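You operate a simulated robot arm through the tools that you are given. There is no shell and no other tool.

You run a simulated robot arm. Do the job below in one go: nothing can be reset, and whatever is moved stays where it is left.

TASK
Scrub the crust off the spreader plate with the wet scrubbing brush.
Fine: seat the plate in the mat on the tool table, wet the brush at the sink tap, lay it back on the table and shut the tap. What is to be rubbed or washed off counts as gone when no trace of it is left.

The check looks at the end state, three seconds after you hand in, the way a careful person would. Anything else that was tipped, shoved, dropped, spilled or broken makes it a failure.

THE ROBOT
A 7-joint arm with a three-finger gripper, fixed in place. Base frame: the origin is at the foot of the arm, x ahead of it, y to its left, z up. Readings come in mm, degrees, newtons and seconds.
Its first joint turns from -166.0 to 166.0 degrees. Payload 2.69 kg.
Tool frame: the origin (TCP) lies between the finger pads and is the grasp point; the fingertips stand 30 mm ahead of it; z points along the fingers, y is the line along which they close. Largest opening 128 mm; the body of the gripper starts 117 mm behind the TCP.
Orientation is that of the tool frame in the base frame, as [roll, pitch, yaw] about the fixed x, y, z axes, in that order (R = Rz(yaw) Ry(pitch) Rx(roll)). With the fingers straight down and closing along the base's y, the tool's x points along the base's -x, its y along +y and its z along -z.

THE INTERFACE
- The arm moves only by the tool step_arm. Its argument "moves" is a list of rows, each an object of numbers (a shift or turn left out is 0, a gripper value left out holds the last): "x", "y", "z": the shift along the base's x, y, z in units of 40 mm (1.0 is 40 mm); "rx", "ry", "rz": the turn, a rotation vector about the base's x, y, z in units of 8 degrees (1.0 is 8 degrees). In form: [{"x": .., "y": .., "z": .., "rx": .., "ry": .., "rz": ..}, ...]. A call has 1 to 20 rows; each row shifts and turns the commanded pose from where the row before left it. "gripper" is the finger opening in mm, from 0 to 128, set as the call begins (left out, the last holds). A call with a number of a shift or a turn outside -1 to 1 is refused whole. Rows are played at 5 a second. More than 50 mm and 8.6 degrees between two rows, or a gripper value outside its range, and nothing of the call is played. Where a pose cannot be reached the arm comes as near as it can. A force on the tool above 90 N (or 10 N above the force at the start of the call, whichever is more), or a blocked arm, ends the call early, and 0.2 s more pass. Each finger halts on what it meets, pressing with about 43 N; the grip force reading is that of the motor and also rises with nothing between the fingers. The clock runs only during rows and for 0.2 s after the last one: add rows that do not move to give the fingers time. The reply holds the time, the measured pose of the TCP, the force on the tool along the base axes, the opening and the grip force, in the units named above and with some noise, with the torque about the TCP (base axes, N m) and any sound that the robot's microphone picked up, and new pictures: "pictures" is both (left out), scene, wrist or none.
- Cameras (640 x 400 px; columns grow to the right, rows downward): "scene" is fixed at [218.7, 648.4, 1449.6]; the picture's right is [0.69, 0.72, 0.00], its down [0.10, -0.10, -0.99] and it looks along [-0.72, 0.68, -0.14] (base axes); focal length 214 px, centre (320, 200). "wrist" rides on the gripper at [58, 54, -131] in the tool frame; the picture's right is [-0.68, 0.74, 0.00], its down [-0.62, -0.57, -0.55] and it looks along [-0.40, -0.37, 0.84] (tool axes); focal length 234 px, centre (320, 200). There is no depth. A picture from a camera that has moved, and an enlarged one, comes with that camera's place and axes in the base frame and with its lens.
- lift_body(by): slides the trunk up (or, below 0, down) by that many mm; the arm rides with it, the base frame stays. It gives what a move gives, with no picture.
- enlarge(camera, box): a new picture of the part [left, top, right, bottom] of that camera's present view, enlarged. The clock stands still meanwhile.
- hand_in(): hands the job in; it is judged then, once.

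Places have to be worked out from the pictures, the camera data and where the tool is seen. Open the gripper and draw the arm clear of the work before you hand the job in, unless the task says otherwise.

The tools are called after "Call:" as a command line: name --argument value ..., lists and objects as JSON in quotes. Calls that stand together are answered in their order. step_arm: Moves the arm, as the interface text tells. Its arguments: {"type":"object","properties":{"moves":{"type":"array","items":{"type":"object","properties":{"x":{"type":"number"},"y":{"type":"number"},"z":{"type":"number"},"rx":{"type":"number"},"ry":{"type":"number"},"rz":{"type":"number"}}}},"gripper":{"type":"number"},"pictures":{"type":"string","enum":["both","scene","wrist","none"]}},"required":["moves"]} The other tools are called the same way: lift_body (by) slides the trunk up or down; enlarge (camera, box) takes an enlarged picture of a part of a camera's view; hand_in () hands the job in.

At the start:

```text
time_s: 0.0
tcp_pos: [390.4, 472.7, 1449.6]
tcp_rot: [-179.9, 0.0, 180.0]
contact_force: [0.9, -0.1, 0.6]
moment: [0.03, 0.0, -0.02]
finger_gap: 128.3
finger_force: 0.0
trunk travel left (down, up): [-175.0, 175.0]
```

scene: 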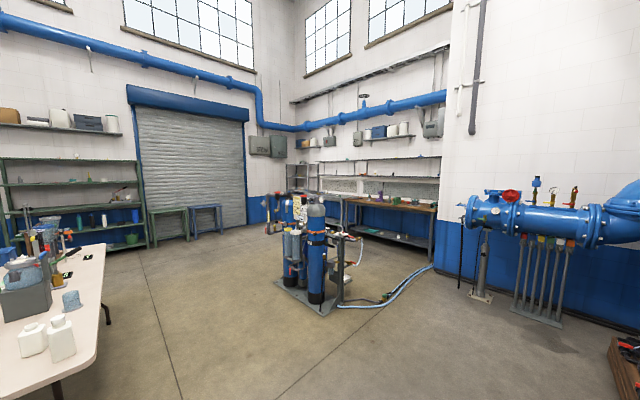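
wrist: 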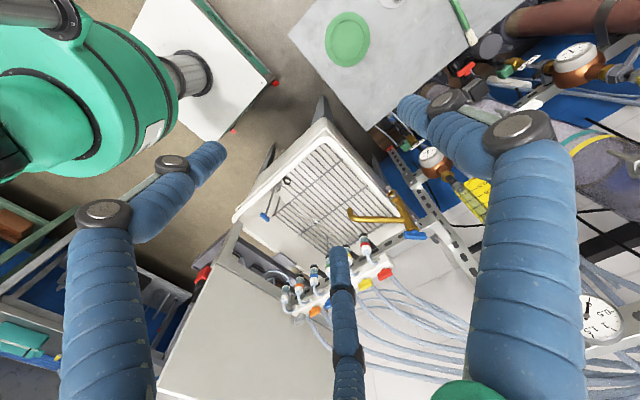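

The wrist view shows a sink with a brass tap and a table with a green mat; the scene view shows the room. I'll enlarge both to identify the objects.

Call:
enlarge --camera "wrist" --box '[220, 100, 460, 260]'

Call:
enlarge --camera "wrist" --box '[280, 0, 520, 150]'

Call:
enlarge --camera "wrist" --box '[100, 180, 340, 330]'

Call:
enlarge --camera "scene" --box '[0, 200, 160, 400]'

```text
2.50 times, centred on (340, 180) of wrist
camera zoom: at [332.4, 525.7, 1580.8], right [0.68, 0.74, 0.0], down [0.62, -0.57, 0.55], along [0.4, -0.37, -0.84], focal length 585 px, centre (270, 250)
```

zoom: 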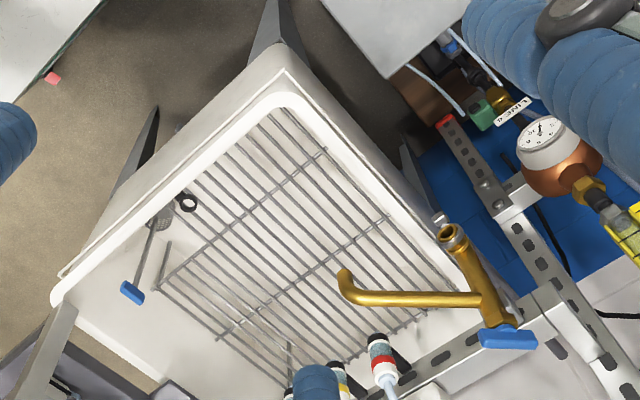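

```text
2.67 times, centred on (400, 75) of wrist
camera zoom: at [332.4, 525.7, 1580.8], right [0.68, 0.74, 0.0], down [0.62, -0.57, 0.55], along [0.4, -0.37, -0.84], focal length 624 px, centre (107, 533)
```

zoom: 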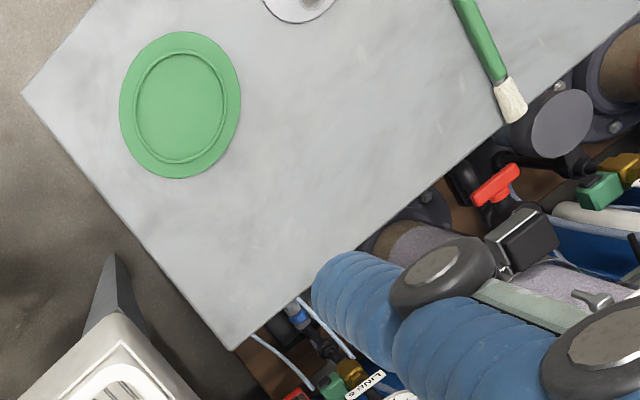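

```text
2.67 times, centred on (220, 255) of wrist
camera zoom: at [332.4, 525.7, 1580.8], right [0.68, 0.74, 0.0], down [0.62, -0.57, 0.55], along [0.4, -0.37, -0.84], focal length 624 px, centre (587, 53)
```

zoom: 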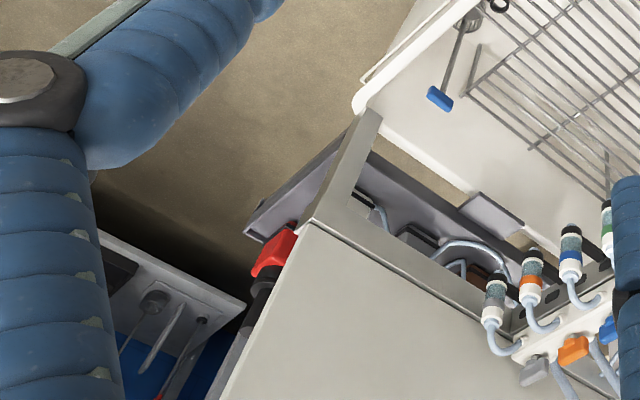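

```text
2.00 times, centred on (80, 300) of scene
camera zoom: at [218.7, 648.4, 1449.6], right [0.69, 0.72, 0.0], down [0.1, -0.1, -0.99], along [-0.72, 0.68, -0.14], focal length 429 px, centre (800, 0)
```

zoom: 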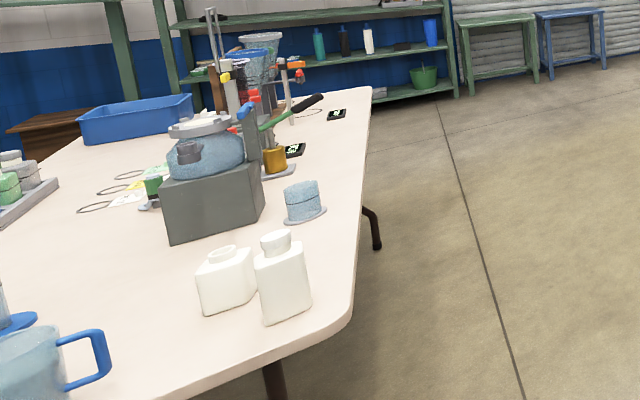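

The wrist camera sees a green mat and a brush on a grey table below, and a sink with a tap ahead and to the right. I'll move slowly at this height toward -y to get a second viewpoint and tell what belongs to the gripper, narrowing the fingers slightly.

Call:
step_arm --moves '[{"y": -1}, {"y": -1}, {"y": -1}, {"y": -1}, {"y": 0}]' --gripper 60 --pictures "both"

```text
time_s: 1.2
tcp_pos: [389.9, 311.9, 1451.4]
tcp_rot: [180.0, 0.0, 180.0]
contact_force: [0.6, -0.7, 0.1]
moment: [0.09, -0.04, -0.02]
finger_gap: 59.8
finger_force: 0.1
trunk travel left (down, up): [-175.0, 175.0]
camera wrist: at [330.9, 365.0, 1582.4], right [0.68, 0.74, 0.0], down [0.62, -0.57, 0.55], along [0.4, -0.37, -0.84], focal length 234 px, centre (320, 200)
```

scene: 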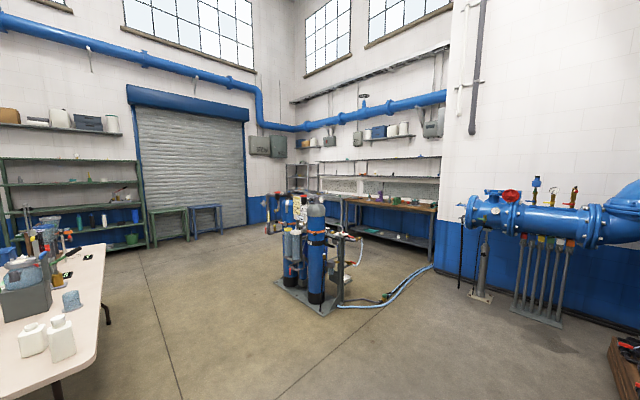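
wrist: 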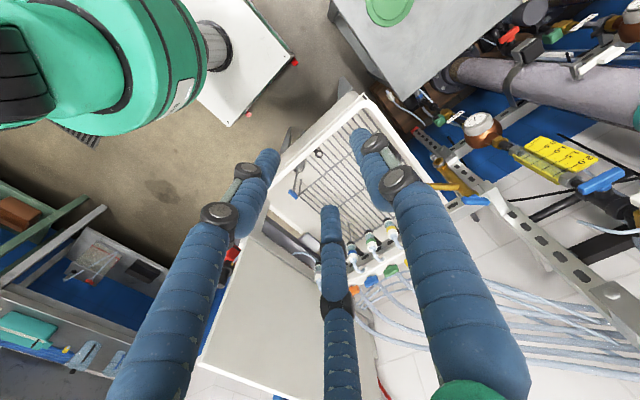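

The blue segments are the gripper's own fingers. I'll go back toward the table and yaw the wrist by +90° so the camera looks over the tool table.

Call:
step_arm --moves '[{"y": 0.5, "rz": 0.9375}, {"y": 0.5, "rz": 0.9375}, {"y": 0.5, "rz": 0.9375}, {"y": 0.5, "rz": 0.9375}, {"y": 0.5, "rz": 0.9375}, {"y": 0.5, "rz": 0.9375}, {"y": 0.5, "rz": 0.9375}, {"y": 0.5, "rz": 0.9375}, {"rz": 0.9375}, {"rz": 0.9375}, {"rz": 0.9375}, {"rz": 0.9375}, {"rz": 0}]' --gripper 0 --pictures "wrist"

```text
time_s: 4.0
tcp_pos: [390.7, 474.0, 1449.5]
tcp_rot: [179.9, 0.0, -89.9]
contact_force: [-0.2, 0.3, 1.0]
moment: [0.01, 0.02, -0.02]
finger_gap: 2.2
finger_force: 31.2
trunk travel left (down, up): [-175.0, 175.0]
camera wrist: at [336.7, 413.9, 1580.7], right [-0.74, 0.68, 0.0], down [0.57, 0.62, 0.55], along [0.37, 0.4, -0.84], focal length 234 px, centre (320, 200)
```

wrist: 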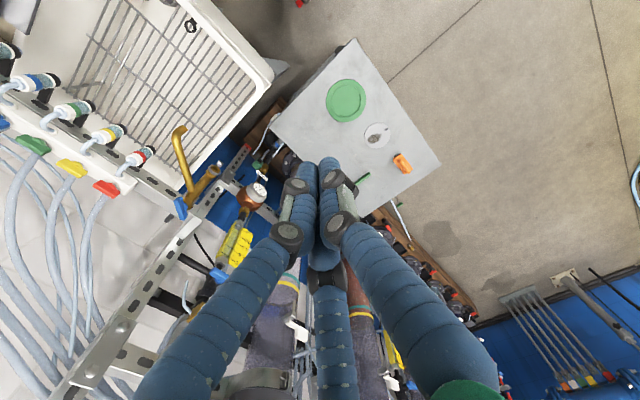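

The table with mat, a pale round plate, an orange item and the brush (hidden by fingers) is in view; a rough triangulation puts the table near z≈560. I'll zoom for details.

Call:
enlarge --camera "wrist" --box '[240, 30, 450, 230]'

Call:
enlarge --camera "wrist" --box '[0, 0, 280, 240]'

```text
2.00 times, centred on (345, 130) of wrist
camera zoom: at [336.7, 413.9, 1580.7], right [-0.74, 0.68, 0.0], down [0.57, 0.62, 0.55], along [0.37, 0.4, -0.84], focal length 468 px, centre (270, 340)
```

zoom: 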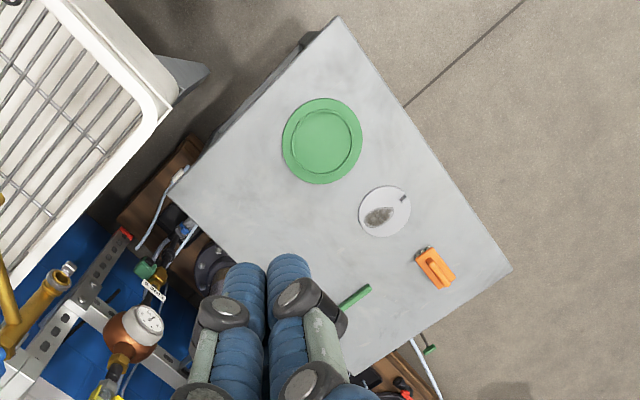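

```text
1.67 times, centred on (140, 120) of wrist
camera zoom: at [336.7, 413.9, 1580.7], right [-0.74, 0.68, 0.0], down [0.57, 0.62, 0.55], along [0.37, 0.4, -0.84], focal length 390 px, centre (620, 333)
```

zoom: 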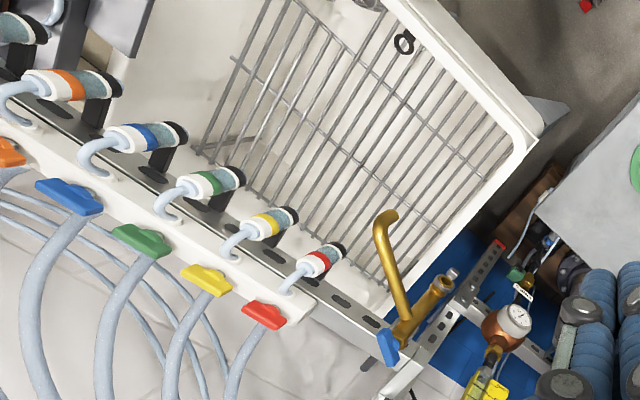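

Refined triangulation: mat ≈ (380, 614, 578), plate ≈ (371, 816). I'll descend and move over the table for a closer look.

Call:
step_arm --moves '[{"z": -1, "y": 0.3}, {"z": -1, "y": 0.3}, {"z": -1, "y": 0.3}, {"z": -1, "y": 0.3}, {"z": -1, "y": 0.3}, {"z": -1, "y": 0.3}, {"z": -1, "y": 0.3}, {"z": -1, "y": 0.3}, {"z": 0}]' --gripper 0 --pictures "both"

```text
time_s: 6.0
tcp_pos: [392.0, 568.4, 1129.7]
tcp_rot: [-180.0, 0.0, -90.0]
contact_force: [0.0, -0.3, -0.9]
moment: [-0.03, 0.03, 0.01]
finger_gap: 2.0
finger_force: 31.4
trunk travel left (down, up): [-175.0, 175.0]
camera wrist: at [336.8, 509.2, 1260.8], right [-0.74, 0.68, 0.0], down [0.57, 0.62, 0.55], along [0.37, 0.4, -0.84], focal length 234 px, centre (320, 200)
```

scene: 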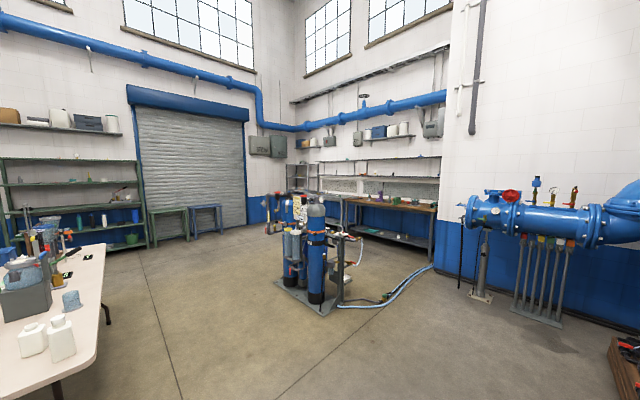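
wrist: 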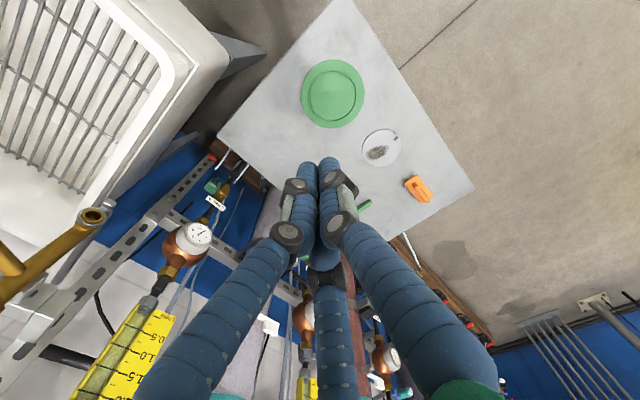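

I'll zoom in on the table from this nearer viewpoint.

Call:
enlarge --camera "wrist" --box '[280, 40, 440, 140]'

Call:
enlarge --camera "wrist" --box '[340, 110, 480, 210]'

```text
4.00 times, centred on (360, 90) of wrist
camera zoom: at [336.8, 509.2, 1260.8], right [-0.74, 0.68, 0.0], down [0.57, 0.62, 0.55], along [0.37, 0.4, -0.84], focal length 937 px, centre (160, 640)
```

zoom: 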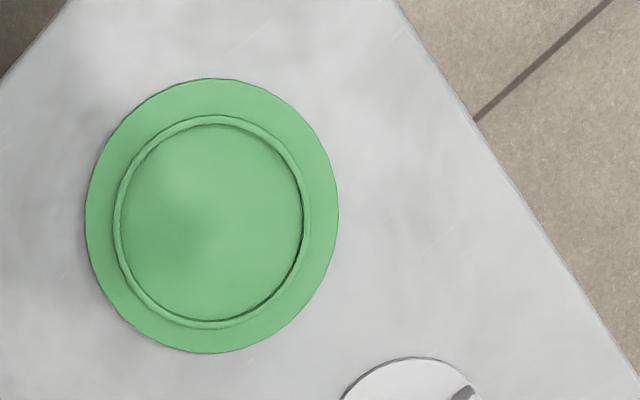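

```text
4.00 times, centred on (410, 160) of wrist
camera zoom: at [336.8, 509.2, 1260.8], right [-0.74, 0.68, 0.0], down [0.57, 0.62, 0.55], along [0.37, 0.4, -0.84], focal length 937 px, centre (-40, 360)
```

zoom: 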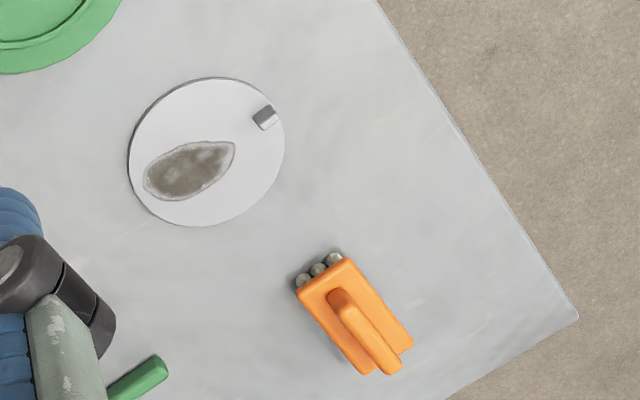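

The plate shows a brown-grey crust patch and a small lug; the orange tool and green-handled brush lie behind. I'll shift horizontally in +y for a better baseline and to see the brush.

Call:
step_arm --moves '[{"y": 1}, {"y": 1}, {"y": 1}, {"y": 1}, {"y": 0}]' --gripper 0 --pictures "wrist"

```text
time_s: 7.2
tcp_pos: [395.6, 728.0, 1128.7]
tcp_rot: [-180.0, -0.2, -90.0]
contact_force: [-0.4, 1.1, -0.3]
moment: [-0.05, 0.01, -0.01]
finger_gap: 2.3
finger_force: 31.0
trunk travel left (down, up): [-175.0, 175.0]
camera wrist: at [341.5, 669.1, 1259.9], right [-0.74, 0.68, 0.0], down [0.57, 0.62, 0.55], along [0.37, 0.4, -0.84], focal length 234 px, centre (320, 200)
```

wrist: 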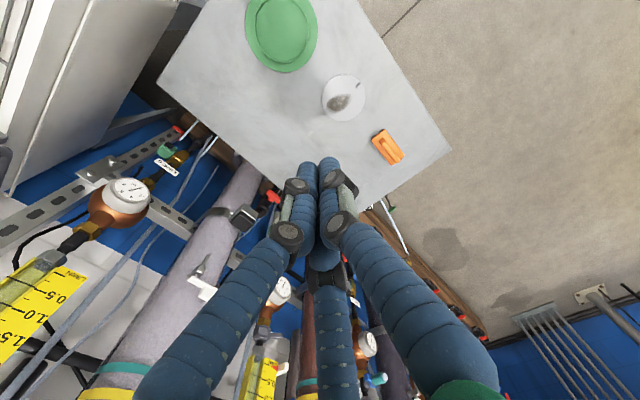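

Table top seems near z≈680. I'll yaw another 45° and tip the fingers inward about 24° so the camera looks almost straight down over the far side of the table.

Call:
step_arm --moves '[{"rz": 0.9375, "y": 0.3}, {"rz": 0.9375, "y": 0.3}, {"rz": 0.9375, "y": 0.3}, {"rz": 0.9375, "y": 0.3}, {"rz": 0.9375, "y": 0.3}, {"rz": 0.9375, "y": 0.3}, {"rx": -0.75}, {"rx": -0.75}, {"rx": -0.75}, {"rx": -0.75}, {}]' --gripper 0 --pictures "wrist"

```text
time_s: 9.6
tcp_pos: [392.2, 802.3, 1129.6]
tcp_rot: [162.4, -16.8, -42.4]
contact_force: [0.3, 0.3, -1.0]
moment: [-0.09, -0.01, -0.02]
finger_gap: 2.0
finger_force: 31.4
trunk travel left (down, up): [-175.0, 175.0]
camera wrist: at [393.7, 781.6, 1282.3], right [-1.0, -0.04, 0.02], down [-0.04, 0.99, 0.16], along [-0.02, 0.16, -0.99], focal length 234 px, centre (320, 200)
```

wrist: 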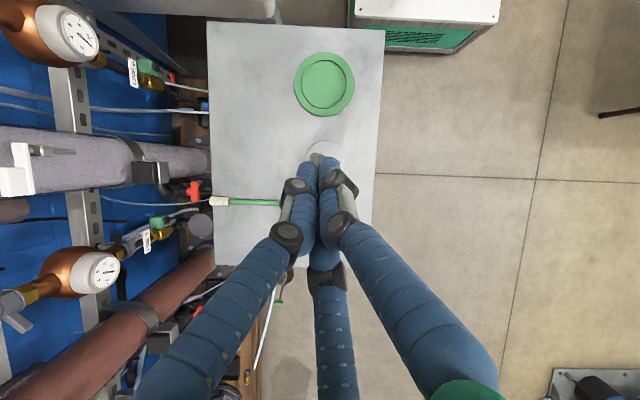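

The near-vertical view shows the green-handled brush with white bristles lying along x at y≈888 (bristles near x≈640). I'll yaw back by 180° and tip the fingers outward so the camera can see the far side (orange tool and brush) unobstructed.

Call:
step_arm --moves '[{"rx": 0.75}, {"rx": 0.75}, {"rx": 0.75}, {"rx": 0.75}, {"rz": -1}, {"rz": -1}, {"rz": -1}, {"rz": -1}, {"rz": -1}, {"rz": -1}, {"rz": -1}, {"rz": -1}, {"rz": -1}, {"rz": -1}, {"rz": -1}, {"rz": -1}, {"rz": -1}, {"rz": -1}, {"rz": -1}, {"rz": -1}]' --gripper 0 --pictures "none"

Call:
step_arm --moves '[{"rz": -1}, {"rz": -1}, {"rz": -1}, {"rz": -1}, {"rz": -1}, {"rz": -1}, {"rz": -0.5}, {"y": -0.5, "z": -0.6, "rx": 0.825}, {"y": -0.5, "z": -0.6, "rx": 0.825}, {"y": -0.5, "z": -0.6, "rx": 0.825}, {"y": -0.5, "z": -0.6, "rx": 0.825}, {"y": -0.5, "z": -0.6, "rx": 0.825}, {}]' --gripper 0 --pictures "wrist"

```text
time_s: 13.8
tcp_pos: [390.6, 801.0, 1129.5]
tcp_rot: [180.0, 0.0, -173.1]
contact_force: [0.0, 0.1, 1.2]
moment: [-0.01, 0.0, 0.01]
finger_gap: 2.2
finger_force: 30.9
trunk travel left (down, up): [-175.0, 175.0]
```

```text
time_s: 16.6
tcp_pos: [393.1, 699.7, 1010.1]
tcp_rot: [155.3, -22.6, 139.9]
contact_force: [0.1, -0.5, 0.0]
moment: [0.02, 0.01, -0.01]
finger_gap: 2.1
finger_force: 31.5
trunk travel left (down, up): [-175.0, 175.0]
camera wrist: at [388.4, 692.9, 1163.1], right [1.0, 0.03, 0.02], down [0.03, -1.0, 0.0], along [0.02, 0.0, -1.0], focal length 234 px, centre (320, 200)
```

wrist: 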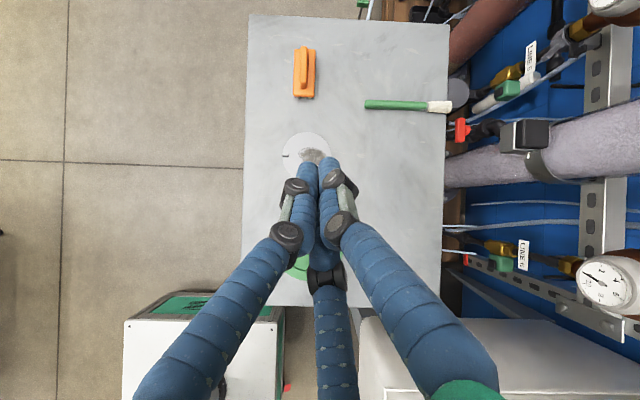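

Now the camera looks straight down; I'll zoom in on the orange tool, the green brush and the plate.

Call:
enlarge --camera "wrist" --box '[270, 30, 370, 110]'

Call:
enlarge --camera "wrist" --box '[350, 70, 470, 140]'

Call:
enlarge --camera "wrist" --box '[260, 110, 360, 190]'

```text
5.00 times, centred on (320, 70) of wrist
camera zoom: at [388.4, 692.9, 1163.1], right [1.0, 0.03, 0.02], down [0.03, -1.0, 0.0], along [0.02, 0.0, -1.0], focal length 1171 px, centre (320, 850)
```

zoom: 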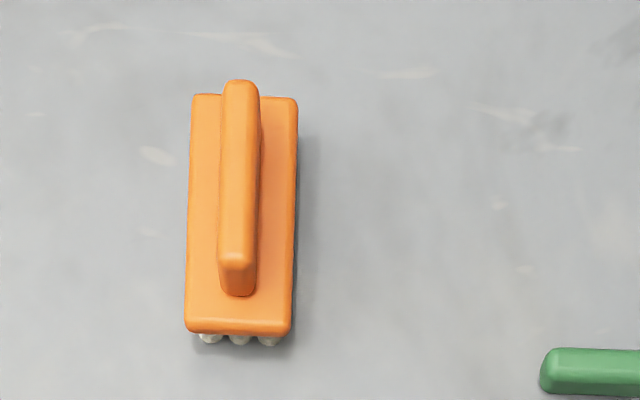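

```text
5.33 times, centred on (410, 105) of wrist
camera zoom: at [388.4, 692.9, 1163.1], right [1.0, 0.03, 0.02], down [0.03, -1.0, 0.0], along [0.02, 0.0, -1.0], focal length 1249 px, centre (-160, 707)
```

zoom: 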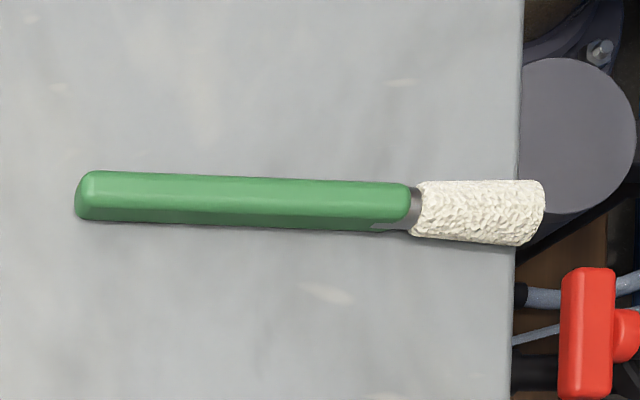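

```text
5.00 times, centred on (310, 150) of wrist
camera zoom: at [388.4, 692.9, 1163.1], right [1.0, 0.03, 0.02], down [0.03, -1.0, 0.0], along [0.02, 0.0, -1.0], focal length 1171 px, centre (370, 450)
```

zoom: 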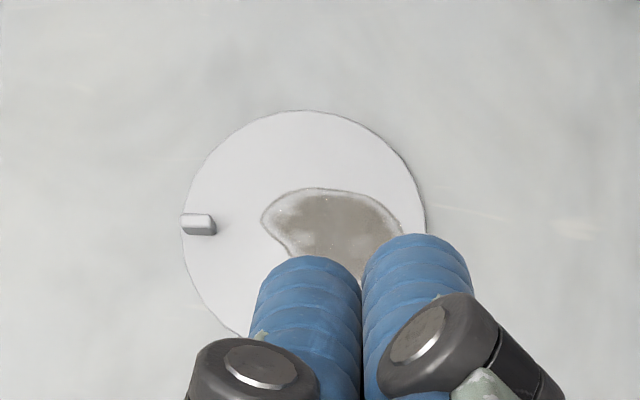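

The orange block with tufts underneath and a grip on top is the scrubbing brush (≈(360, 932)); the green one is a soft paint brush to leave alone. The plate centre is ≈(368, 781), its lug at ≈(326, 783). I'll straighten the tool to the original yaw and come over the lug for a close look.

Call:
step_arm --moves '[{"rx": -0.825}, {"rx": -0.825}, {"rx": -0.825}, {"rx": -0.825}, {"rx": -0.825}, {"rz": 0.9375, "x": -0.26, "y": 0.3, "z": -0.6}, {"rz": 0.9375, "x": -0.26, "y": 0.3, "z": -0.6}, {"rz": 0.9375, "x": -0.26, "y": 0.3, "z": -0.6}, {"rz": 0.9375, "x": -0.26, "y": 0.3, "z": -0.6}, {"rz": 0.9375, "x": -0.26, "y": 0.3, "z": -0.6}, {"rz": 0.9375, "x": -0.26, "y": 0.3, "z": -0.6}, {}]' --gripper 30 --pictures "wrist"

```text
time_s: 19.2
tcp_pos: [328.3, 775.4, 863.7]
tcp_rot: [-179.9, 0.0, -180.0]
contact_force: [0.0, 0.1, 0.1]
moment: [-0.04, -0.01, 0.01]
finger_gap: 29.7
finger_force: 0.2
trunk travel left (down, up): [-175.0, 175.0]
camera wrist: at [270.0, 827.6, 995.2], right [0.68, 0.74, 0.0], down [0.62, -0.56, 0.55], along [0.4, -0.37, -0.84], focal length 234 px, centre (320, 200)
```

wrist: 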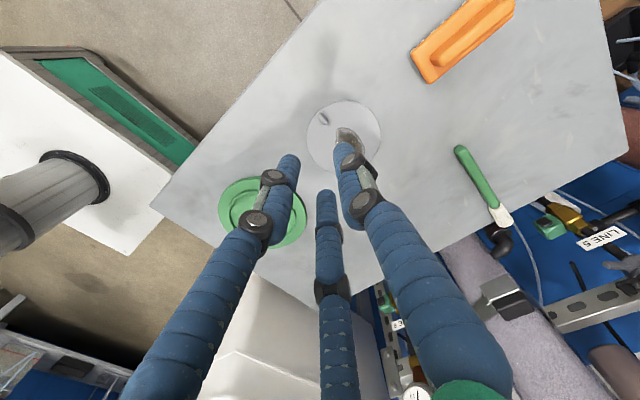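

The lug is visible at about (323,118) just past the fingertips; I'll zoom in on it.

Call:
enlarge --camera "wrist" --box '[290, 90, 390, 180]'

Call:
enlarge --camera "wrist" --box '[400, 0, 520, 90]'

```text
4.44 times, centred on (340, 135) of wrist
camera zoom: at [270.0, 827.6, 995.2], right [0.68, 0.74, 0.0], down [0.62, -0.56, 0.55], along [0.4, -0.37, -0.84], focal length 1041 px, centre (231, 489)
```

zoom: 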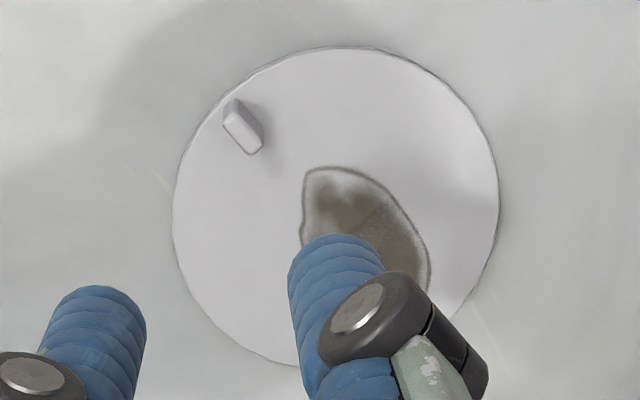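

```text
4.44 times, centred on (460, 45) of wrist
camera zoom: at [270.0, 827.6, 995.2], right [0.68, 0.74, 0.0], down [0.62, -0.56, 0.55], along [0.4, -0.37, -0.84], focal length 1041 px, centre (-302, 889)
```

zoom: 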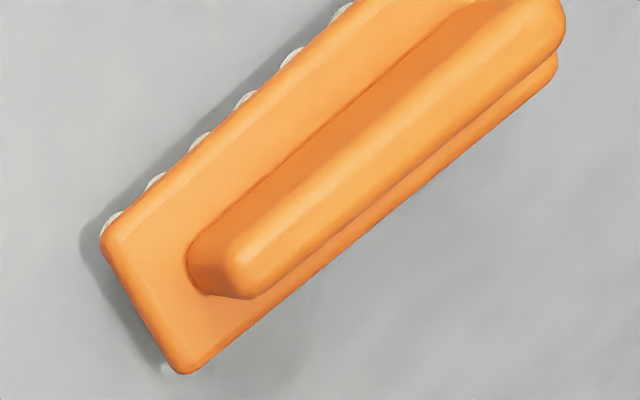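

Triangulation gives the lug top at ≈(326.5, 780.5, 697) and the plate face at z≈676. I'll descend to just above the lug (fingertips ~z 706) with the fingers 30 mm open and check alignment.

Call:
step_arm --moves '[{"x": -0.045, "y": 0.1275, "z": -0.8}, {"z": -0.8}, {"z": -0.8}, {"z": -0.5}, {"z": -0.3}, {}, {}]' --gripper 30 --pictures "wrist"

Call:
enlarge --camera "wrist" --box '[240, 90, 420, 240]'

```text
time_s: 20.8
tcp_pos: [329.1, 778.6, 736.9]
tcp_rot: [180.0, 0.1, 180.0]
contact_force: [0.2, 0.0, 0.1]
moment: [0.01, 0.01, -0.01]
finger_gap: 29.8
finger_force: 0.0
trunk travel left (down, up): [-175.0, 175.0]
camera wrist: at [270.0, 830.6, 868.7], right [0.68, 0.74, 0.0], down [0.62, -0.57, 0.55], along [0.4, -0.37, -0.84], focal length 234 px, centre (320, 200)
```

wrist: 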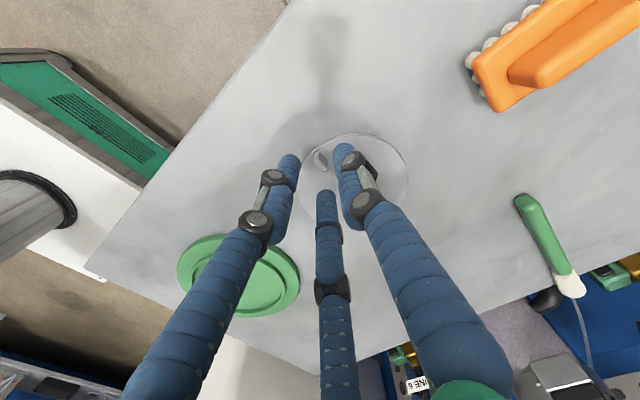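

```text
2.67 times, centred on (330, 165) of wrist
camera zoom: at [270.0, 830.6, 868.7], right [0.68, 0.74, 0.0], down [0.62, -0.57, 0.55], along [0.4, -0.37, -0.84], focal length 624 px, centre (293, 293)
```

zoom: 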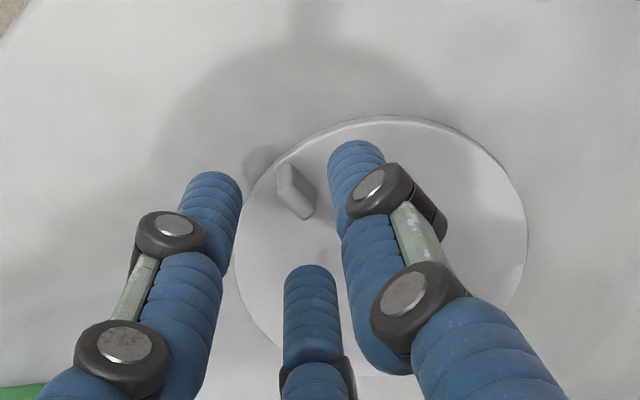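

The lug sits about (-3.5, +4) mm off the finger centre. I'll correct that, lower the tips around the lug (TCP z≈713), and look before closing.

Call:
step_arm --moves '[{"x": -0.09, "y": 0.1}, {"z": -0.3}, {"z": -0.3}, {}, {}]' --gripper 30 --pictures "wrist"

Call:
enlarge --camera "wrist" --box '[260, 110, 400, 230]'

```text
time_s: 22.0
tcp_pos: [324.1, 782.6, 714.8]
tcp_rot: [179.9, 0.1, -180.0]
contact_force: [1.1, 0.7, 11.6]
moment: [0.09, -0.21, 0.04]
finger_gap: 30.1
finger_force: 0.0
trunk travel left (down, up): [-175.0, 175.0]
camera wrist: at [264.1, 835.3, 846.6], right [0.68, 0.74, 0.0], down [0.62, -0.57, 0.55], along [0.4, -0.37, -0.84], focal length 234 px, centre (320, 200)
```

wrist: 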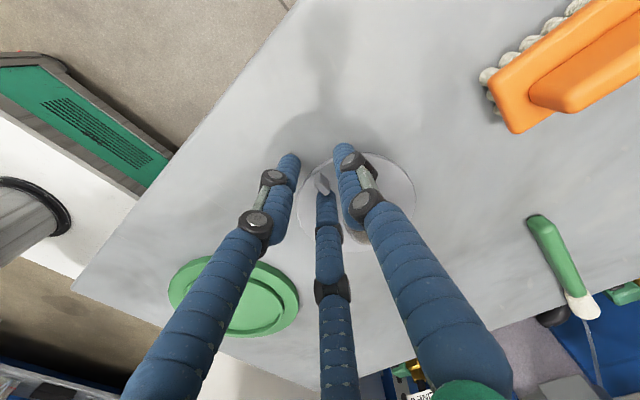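

```text
3.33 times, centred on (330, 170) of wrist
camera zoom: at [264.1, 835.3, 846.6], right [0.68, 0.74, 0.0], down [0.62, -0.57, 0.55], along [0.4, -0.37, -0.84], focal length 781 px, centre (287, 300)
```

zoom: 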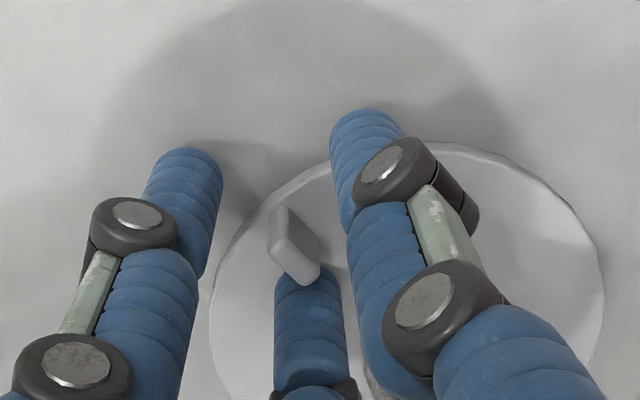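

A contact of ~11 N shows the fingertips are touching the plate (so its face is at z≈684). I'll raise 4 mm and close on the lug.

Call:
step_arm --moves '[{"z": 0.1}, {}, {}]' --gripper 30 --pictures "none"

Call:
step_arm --moves '[{}, {}, {}, {}]' --gripper 0 --pictures "wrist"

Call:
enlarge --camera "wrist" --box '[260, 110, 400, 230]'

```text
time_s: 22.8
tcp_pos: [323.4, 782.2, 717.8]
tcp_rot: [-179.9, 0.1, 179.9]
contact_force: [-0.2, 0.7, -0.4]
moment: [0.02, 0.0, 0.01]
finger_gap: 30.1
finger_force: 0.1
trunk travel left (down, up): [-175.0, 175.0]
```

```text
time_s: 23.8
tcp_pos: [323.6, 781.9, 717.5]
tcp_rot: [179.9, 0.0, -180.0]
contact_force: [-0.2, -0.3, 0.5]
moment: [0.02, 0.03, 0.03]
finger_gap: 7.8
finger_force: 35.4
trunk travel left (down, up): [-175.0, 175.0]
camera wrist: at [264.4, 835.2, 849.1], right [0.68, 0.74, 0.0], down [0.62, -0.57, 0.55], along [0.4, -0.37, -0.84], focal length 234 px, centre (320, 200)
```

wrist: 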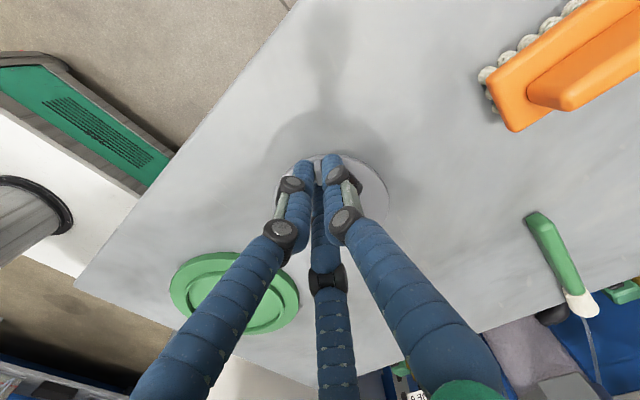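

```text
3.33 times, centred on (330, 170) of wrist
camera zoom: at [264.4, 835.2, 849.1], right [0.68, 0.74, 0.0], down [0.62, -0.57, 0.55], along [0.4, -0.37, -0.84], focal length 781 px, centre (287, 300)
```

zoom: 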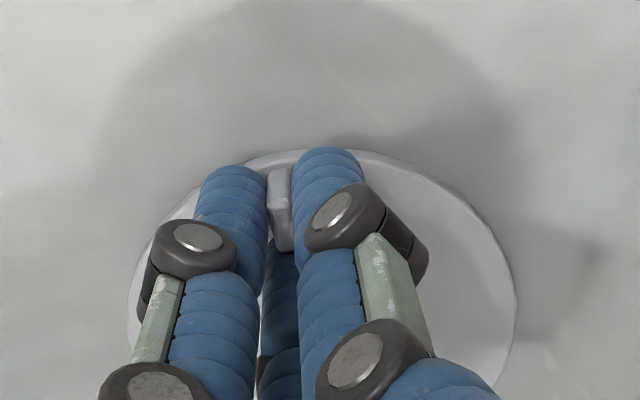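

The fingers closed on the lug (gap 7.8 mm); the plate swivelled a little as the three-finger-shaped grip centred it, but it's held. I'll lift it 30 mm gently and check the hold.

Call:
step_arm --moves '[{"z": 0.15}, {"z": 0.3}, {"z": 0.3}, {}, {}]' --gripper 0 --pictures "wrist"

Call:
enlarge --camera "wrist" --box '[220, 110, 420, 280]'

```text
time_s: 25.0
tcp_pos: [323.3, 781.4, 748.4]
tcp_rot: [-179.9, 0.0, 180.0]
contact_force: [0.6, -0.1, -0.2]
moment: [0.03, 0.04, -0.01]
finger_gap: 7.8
finger_force: 35.8
trunk travel left (down, up): [-175.0, 175.0]
camera wrist: at [264.3, 834.0, 879.2], right [0.68, 0.74, 0.0], down [0.62, -0.57, 0.55], along [0.4, -0.37, -0.84], focal length 234 px, centre (320, 200)
```

wrist: 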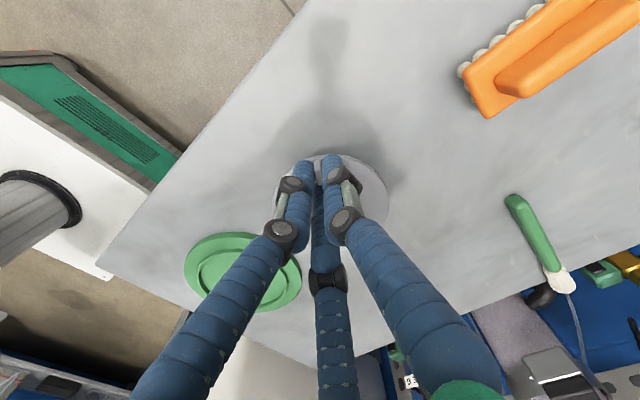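

```text
2.35 times, centred on (320, 195) of wrist
camera zoom: at [264.3, 834.0, 879.2], right [0.68, 0.74, 0.0], down [0.62, -0.57, 0.55], along [0.4, -0.37, -0.84], focal length 551 px, centre (320, 212)
```

zoom: 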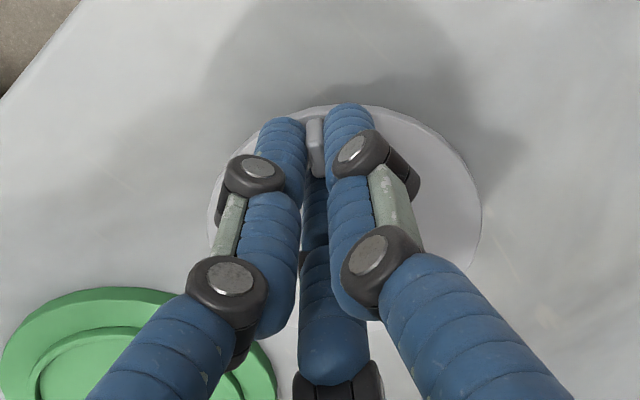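

The plate is up and steady in the hand; its centre is about TCP+(36,−22). I'll carry it over to the mat (≈(380,595)), staying ~30 mm above it, and look.

Call:
step_arm --moves '[{"z": 0.3}, {"x": 0.1, "y": -0.6}, {"x": 0.1, "y": -0.7}, {"x": 0.1, "y": -0.7}, {"x": 0.1, "y": -0.7}, {"x": 0.1, "y": -0.7}, {"x": 0.025, "y": -0.7}, {}, {}]' --gripper 0 --pictures "wrist"

Call:
enlarge --camera "wrist" --box '[220, 110, 420, 280]'

```text
time_s: 27.0
tcp_pos: [344.3, 615.2, 761.2]
tcp_rot: [179.9, 0.0, 180.0]
contact_force: [-0.2, 0.4, 0.5]
moment: [0.03, 0.04, -0.01]
finger_gap: 7.3
finger_force: 35.8
trunk travel left (down, up): [-175.0, 175.0]
camera wrist: at [286.5, 668.3, 892.5], right [0.68, 0.74, 0.0], down [0.62, -0.57, 0.55], along [0.4, -0.37, -0.84], focal length 234 px, centre (320, 200)
```

wrist: 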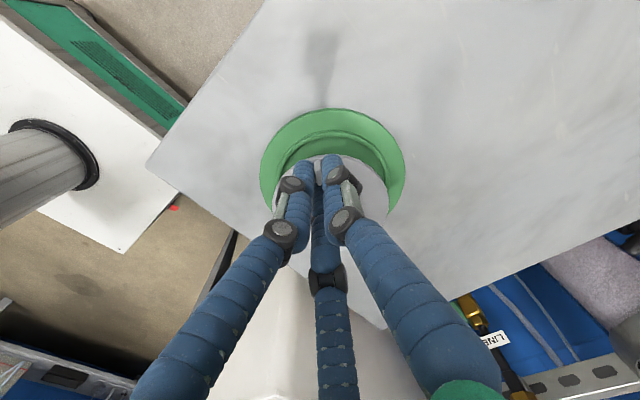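

```text
2.35 times, centred on (320, 195) of wrist
camera zoom: at [286.5, 668.3, 892.5], right [0.68, 0.74, 0.0], down [0.62, -0.57, 0.55], along [0.4, -0.37, -0.84], focal length 551 px, centre (320, 212)
```

zoom: 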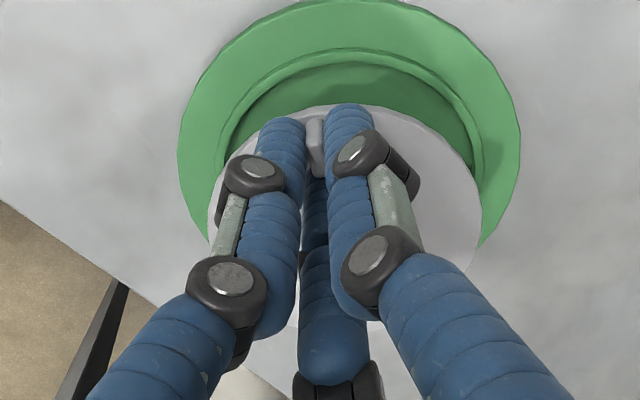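

The plate hovers nearly concentric over the mat; I estimate it needs about (+2.8,+1.9) mm. I'll apply that and lower 22 mm for a closer check.

Call:
step_arm --moves '[{"x": 0.07, "y": 0.05}, {"z": -0.3}, {"z": -0.25}, {}, {}]' --gripper 0 --pictures "wrist"

Call:
enlarge --camera "wrist" --box '[220, 110, 420, 280]'

```text
time_s: 28.2
tcp_pos: [347.6, 618.7, 737.8]
tcp_rot: [180.0, 0.0, -179.9]
contact_force: [-0.1, -0.7, -1.1]
moment: [0.01, 0.01, 0.01]
finger_gap: 7.7
finger_force: 35.4
trunk travel left (down, up): [-175.0, 175.0]
camera wrist: at [289.5, 672.0, 869.3], right [0.68, 0.74, 0.0], down [0.62, -0.57, 0.55], along [0.4, -0.37, -0.84], focal length 234 px, centre (320, 200)
```

wrist: 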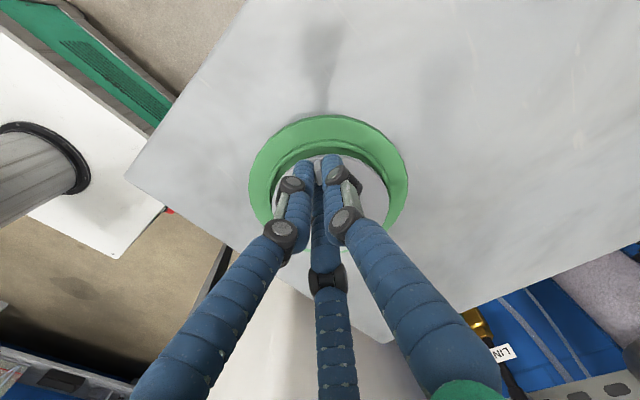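

```text
2.35 times, centred on (320, 195) of wrist
camera zoom: at [289.5, 672.0, 869.3], right [0.68, 0.74, 0.0], down [0.62, -0.57, 0.55], along [0.4, -0.37, -0.84], focal length 551 px, centre (320, 212)
```

zoom: 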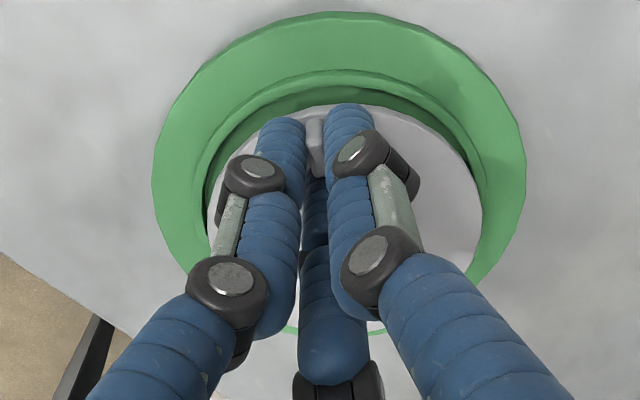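

Plate and recess are now concentric within ~1–2 mm. I'll correct by (−0.8,−0.8) mm and lower another 8 mm to check again.

Call:
step_arm --moves '[{"x": -0.02, "y": -0.02}, {"z": -0.2}, {}, {}]' --gripper 0 --pictures "wrist"

Call:
enlarge --camera "wrist" --box '[220, 110, 420, 280]'

```text
time_s: 29.2
tcp_pos: [347.1, 619.5, 731.1]
tcp_rot: [179.9, 0.1, -180.0]
contact_force: [-0.2, 0.5, -1.3]
moment: [0.04, 0.06, 0.0]
finger_gap: 7.7
finger_force: 35.1
trunk travel left (down, up): [-175.0, 175.0]
camera wrist: at [287.8, 671.6, 861.8], right [0.68, 0.74, 0.0], down [0.62, -0.57, 0.55], along [0.4, -0.37, -0.84], focal length 234 px, centre (320, 200)
```

wrist: 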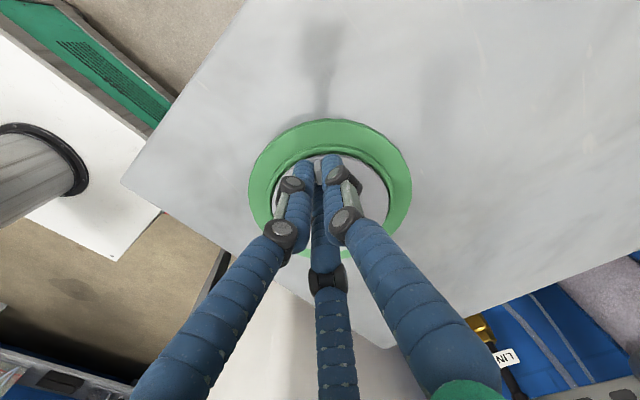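

```text
2.35 times, centred on (320, 195) of wrist
camera zoom: at [287.8, 671.6, 861.8], right [0.68, 0.74, 0.0], down [0.62, -0.57, 0.55], along [0.4, -0.37, -0.84], focal length 551 px, centre (320, 212)
```

zoom: 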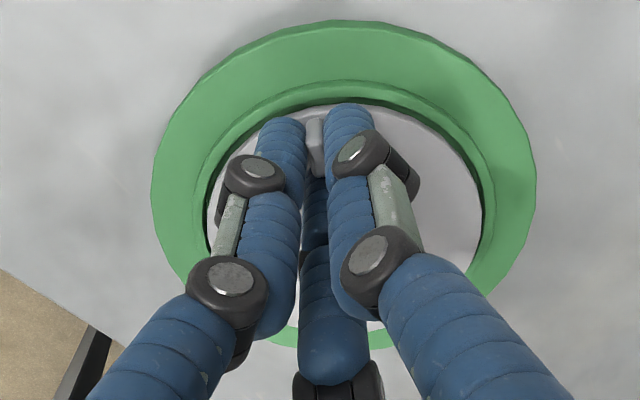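

Concentric within about 1 mm. I'll lower in small steps and watch the force for seating contact.

Call:
step_arm --moves '[{"z": -0.075}, {"z": -0.075}, {}, {}]' --gripper 0 --pictures "none"

Call:
step_arm --moves '[{"z": -0.05}, {}]' --gripper 0 --pictures "wrist"

Call:
enlarge --camera "wrist" --box '[220, 110, 420, 280]'

```text
time_s: 30.2
tcp_pos: [346.1, 619.2, 727.5]
tcp_rot: [179.7, 0.1, -179.9]
contact_force: [2.6, -6.1, 41.8]
moment: [-0.33, -0.37, 0.03]
finger_gap: 7.7
finger_force: 36.0
trunk travel left (down, up): [-175.0, 175.0]
```

```text
time_s: 30.8
tcp_pos: [346.4, 621.8, 724.2]
tcp_rot: [179.7, 0.1, 180.0]
contact_force: [2.6, 5.1, 44.9]
moment: [0.17, 0.2, -0.02]
finger_gap: 7.8
finger_force: 35.4
trunk travel left (down, up): [-175.0, 175.0]
camera wrist: at [287.6, 672.3, 855.8], right [0.68, 0.74, 0.01], down [0.61, -0.57, 0.55], along [0.41, -0.37, -0.84], focal length 234 px, centre (320, 200)
```

wrist: 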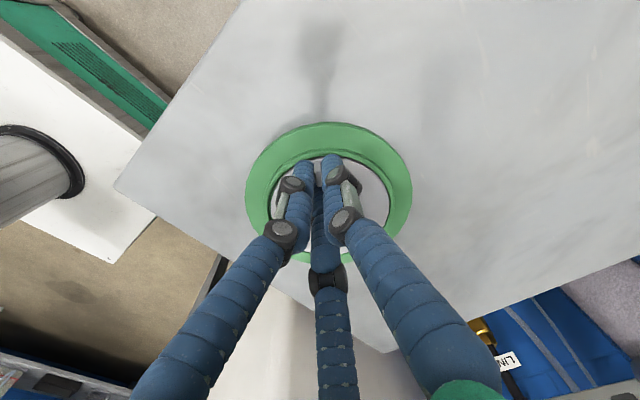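

```text
2.35 times, centred on (320, 195) of wrist
camera zoom: at [287.6, 672.3, 855.8], right [0.68, 0.74, 0.01], down [0.61, -0.57, 0.55], along [0.41, -0.37, -0.84], focal length 551 px, centre (320, 212)
```

zoom: 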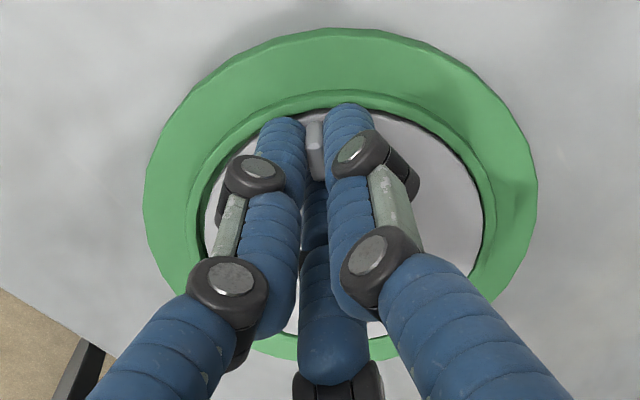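

The force rose then the plate settled by ~3 mm (a small +y slide), so it seems to have dropped into the recess. I'll relieve the load by 1 mm, open the fingers, and lift to inspect.

Call:
step_arm --moves '[{"z": 0.025}, {}, {}]' --gripper 0 --pictures "none"

Call:
step_arm --moves '[{}, {}, {}]' --gripper 36 --pictures "none"

Call:
step_arm --moves '[{"z": 0.3}, {"z": 0.6}, {"z": 0.8}, {"z": 0.8, "x": -0.8, "y": 0.8}, {"x": -0.8, "y": 0.8}, {}, {}]' --gripper 36 --pictures "wrist"

```text
time_s: 31.6
tcp_pos: [347.2, 619.3, 724.7]
tcp_rot: [179.9, 0.0, -179.9]
contact_force: [0.8, 15.5, 34.6]
moment: [0.53, 0.14, -0.07]
finger_gap: 7.7
finger_force: 35.7
trunk travel left (down, up): [-175.0, 175.0]
```

```text
time_s: 32.4
tcp_pos: [344.9, 617.1, 722.7]
tcp_rot: [-180.0, 0.1, 180.0]
contact_force: [3.4, 2.0, 32.6]
moment: [-0.06, -0.42, 0.05]
finger_gap: 30.7
finger_force: 0.1
trunk travel left (down, up): [-175.0, 175.0]
```

```text
refused: row 4 steps farther than a row can; nothing moved
```

Fingers opened to ~31 mm and are resting on something (33 N up) – likely the mat's ridge. I'll lift straight up slowly, then move back to look.

Call:
step_arm --moves '[{"z": 0.1}, {"z": 0.2}, {"z": 0.5}, {"z": 0.8}, {"z": 0.8}, {"x": -0.8, "y": 0.8}, {"x": -0.7, "y": 0.7}, {}]' --gripper 31 --pictures "wrist"

Call:
enlarge --camera "wrist" --box '[220, 80, 420, 220]'

```text
time_s: 34.2
tcp_pos: [285.5, 678.8, 819.3]
tcp_rot: [-179.9, 0.0, 179.9]
contact_force: [-0.7, -0.4, -0.3]
moment: [-0.01, -0.04, -0.01]
finger_gap: 30.9
finger_force: 0.2
trunk travel left (down, up): [-175.0, 175.0]
camera wrist: at [227.0, 732.1, 950.6], right [0.68, 0.74, 0.0], down [0.62, -0.57, 0.55], along [0.4, -0.37, -0.84], focal length 234 px, centre (320, 200)
```

wrist: 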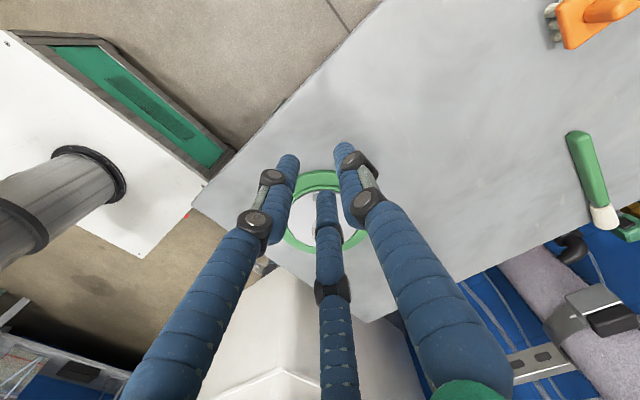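

```text
2.86 times, centred on (320, 150) of wrist
camera zoom: at [227.0, 732.1, 950.6], right [0.68, 0.74, 0.0], down [0.62, -0.57, 0.55], along [0.4, -0.37, -0.84], focal length 669 px, centre (320, 343)
```

zoom: 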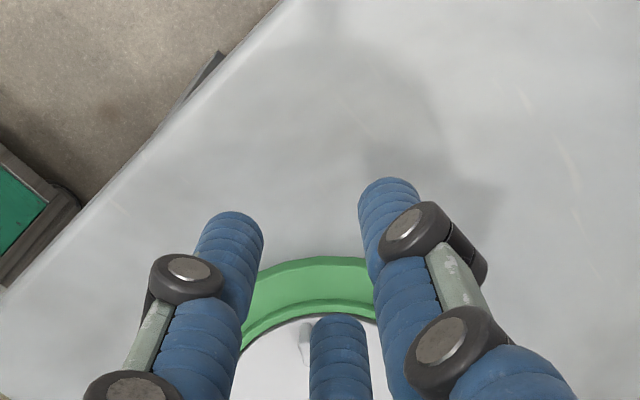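

The mat is hidden under the fingers from here; I'll move the hand forward past it (+x, −y) at height so the mat shows above the fingertips.

Call:
step_arm --moves '[{"z": 0.8}, {"x": 0.6, "y": -0.7}, {"x": 0.6, "y": -0.7}, {"x": 0.6, "y": -0.7}, {"x": 0.6, "y": -0.7}, {"x": 0.6, "y": -0.7}, {}, {}]' --gripper 31 --pictures "wrist"

Call:
enlarge --camera "wrist" --box '[250, 60, 400, 170]'

```text
time_s: 36.0
tcp_pos: [402.8, 541.9, 853.0]
tcp_rot: [-179.9, 0.0, 180.0]
contact_force: [0.6, 0.2, -0.2]
moment: [0.01, -0.02, 0.03]
finger_gap: 31.0
finger_force: 0.2
trunk travel left (down, up): [-175.0, 175.0]
camera wrist: at [344.1, 594.0, 983.4], right [0.68, 0.74, 0.0], down [0.62, -0.57, 0.55], along [0.4, -0.37, -0.84], focal length 234 px, centre (320, 200)
```

wrist: 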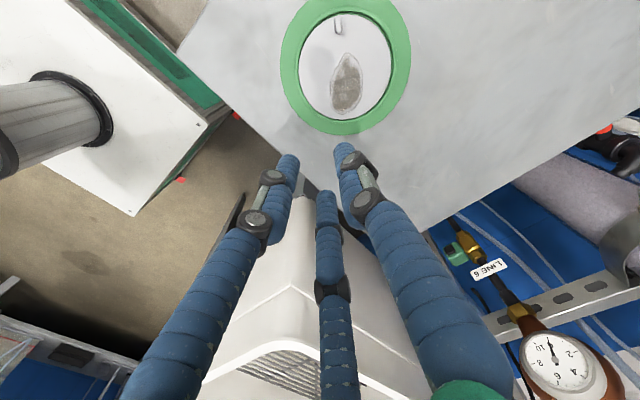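

```text
3.64 times, centred on (325, 115) of wrist
camera zoom: at [344.1, 594.0, 983.4], right [0.68, 0.74, 0.0], down [0.62, -0.57, 0.55], along [0.4, -0.37, -0.84], focal length 852 px, centre (302, 509)
```

zoom: 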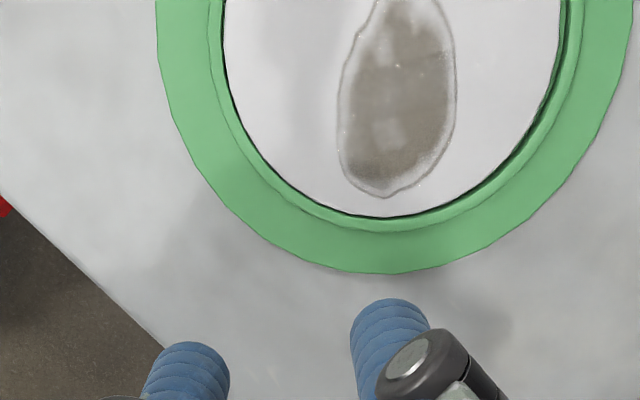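

The plate looks seated in the recess; let me zoom on the whole of it.

Call:
enlarge --camera "wrist" --box '[270, 0, 420, 140]'

```text
2.86 times, centred on (345, 70) of wrist
camera zoom: at [344.1, 594.0, 983.4], right [0.68, 0.74, 0.0], down [0.62, -0.57, 0.55], along [0.4, -0.37, -0.84], focal length 669 px, centre (249, 571)
```

zoom: 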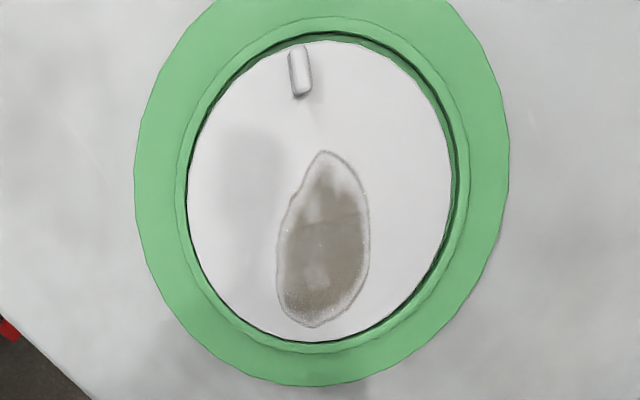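

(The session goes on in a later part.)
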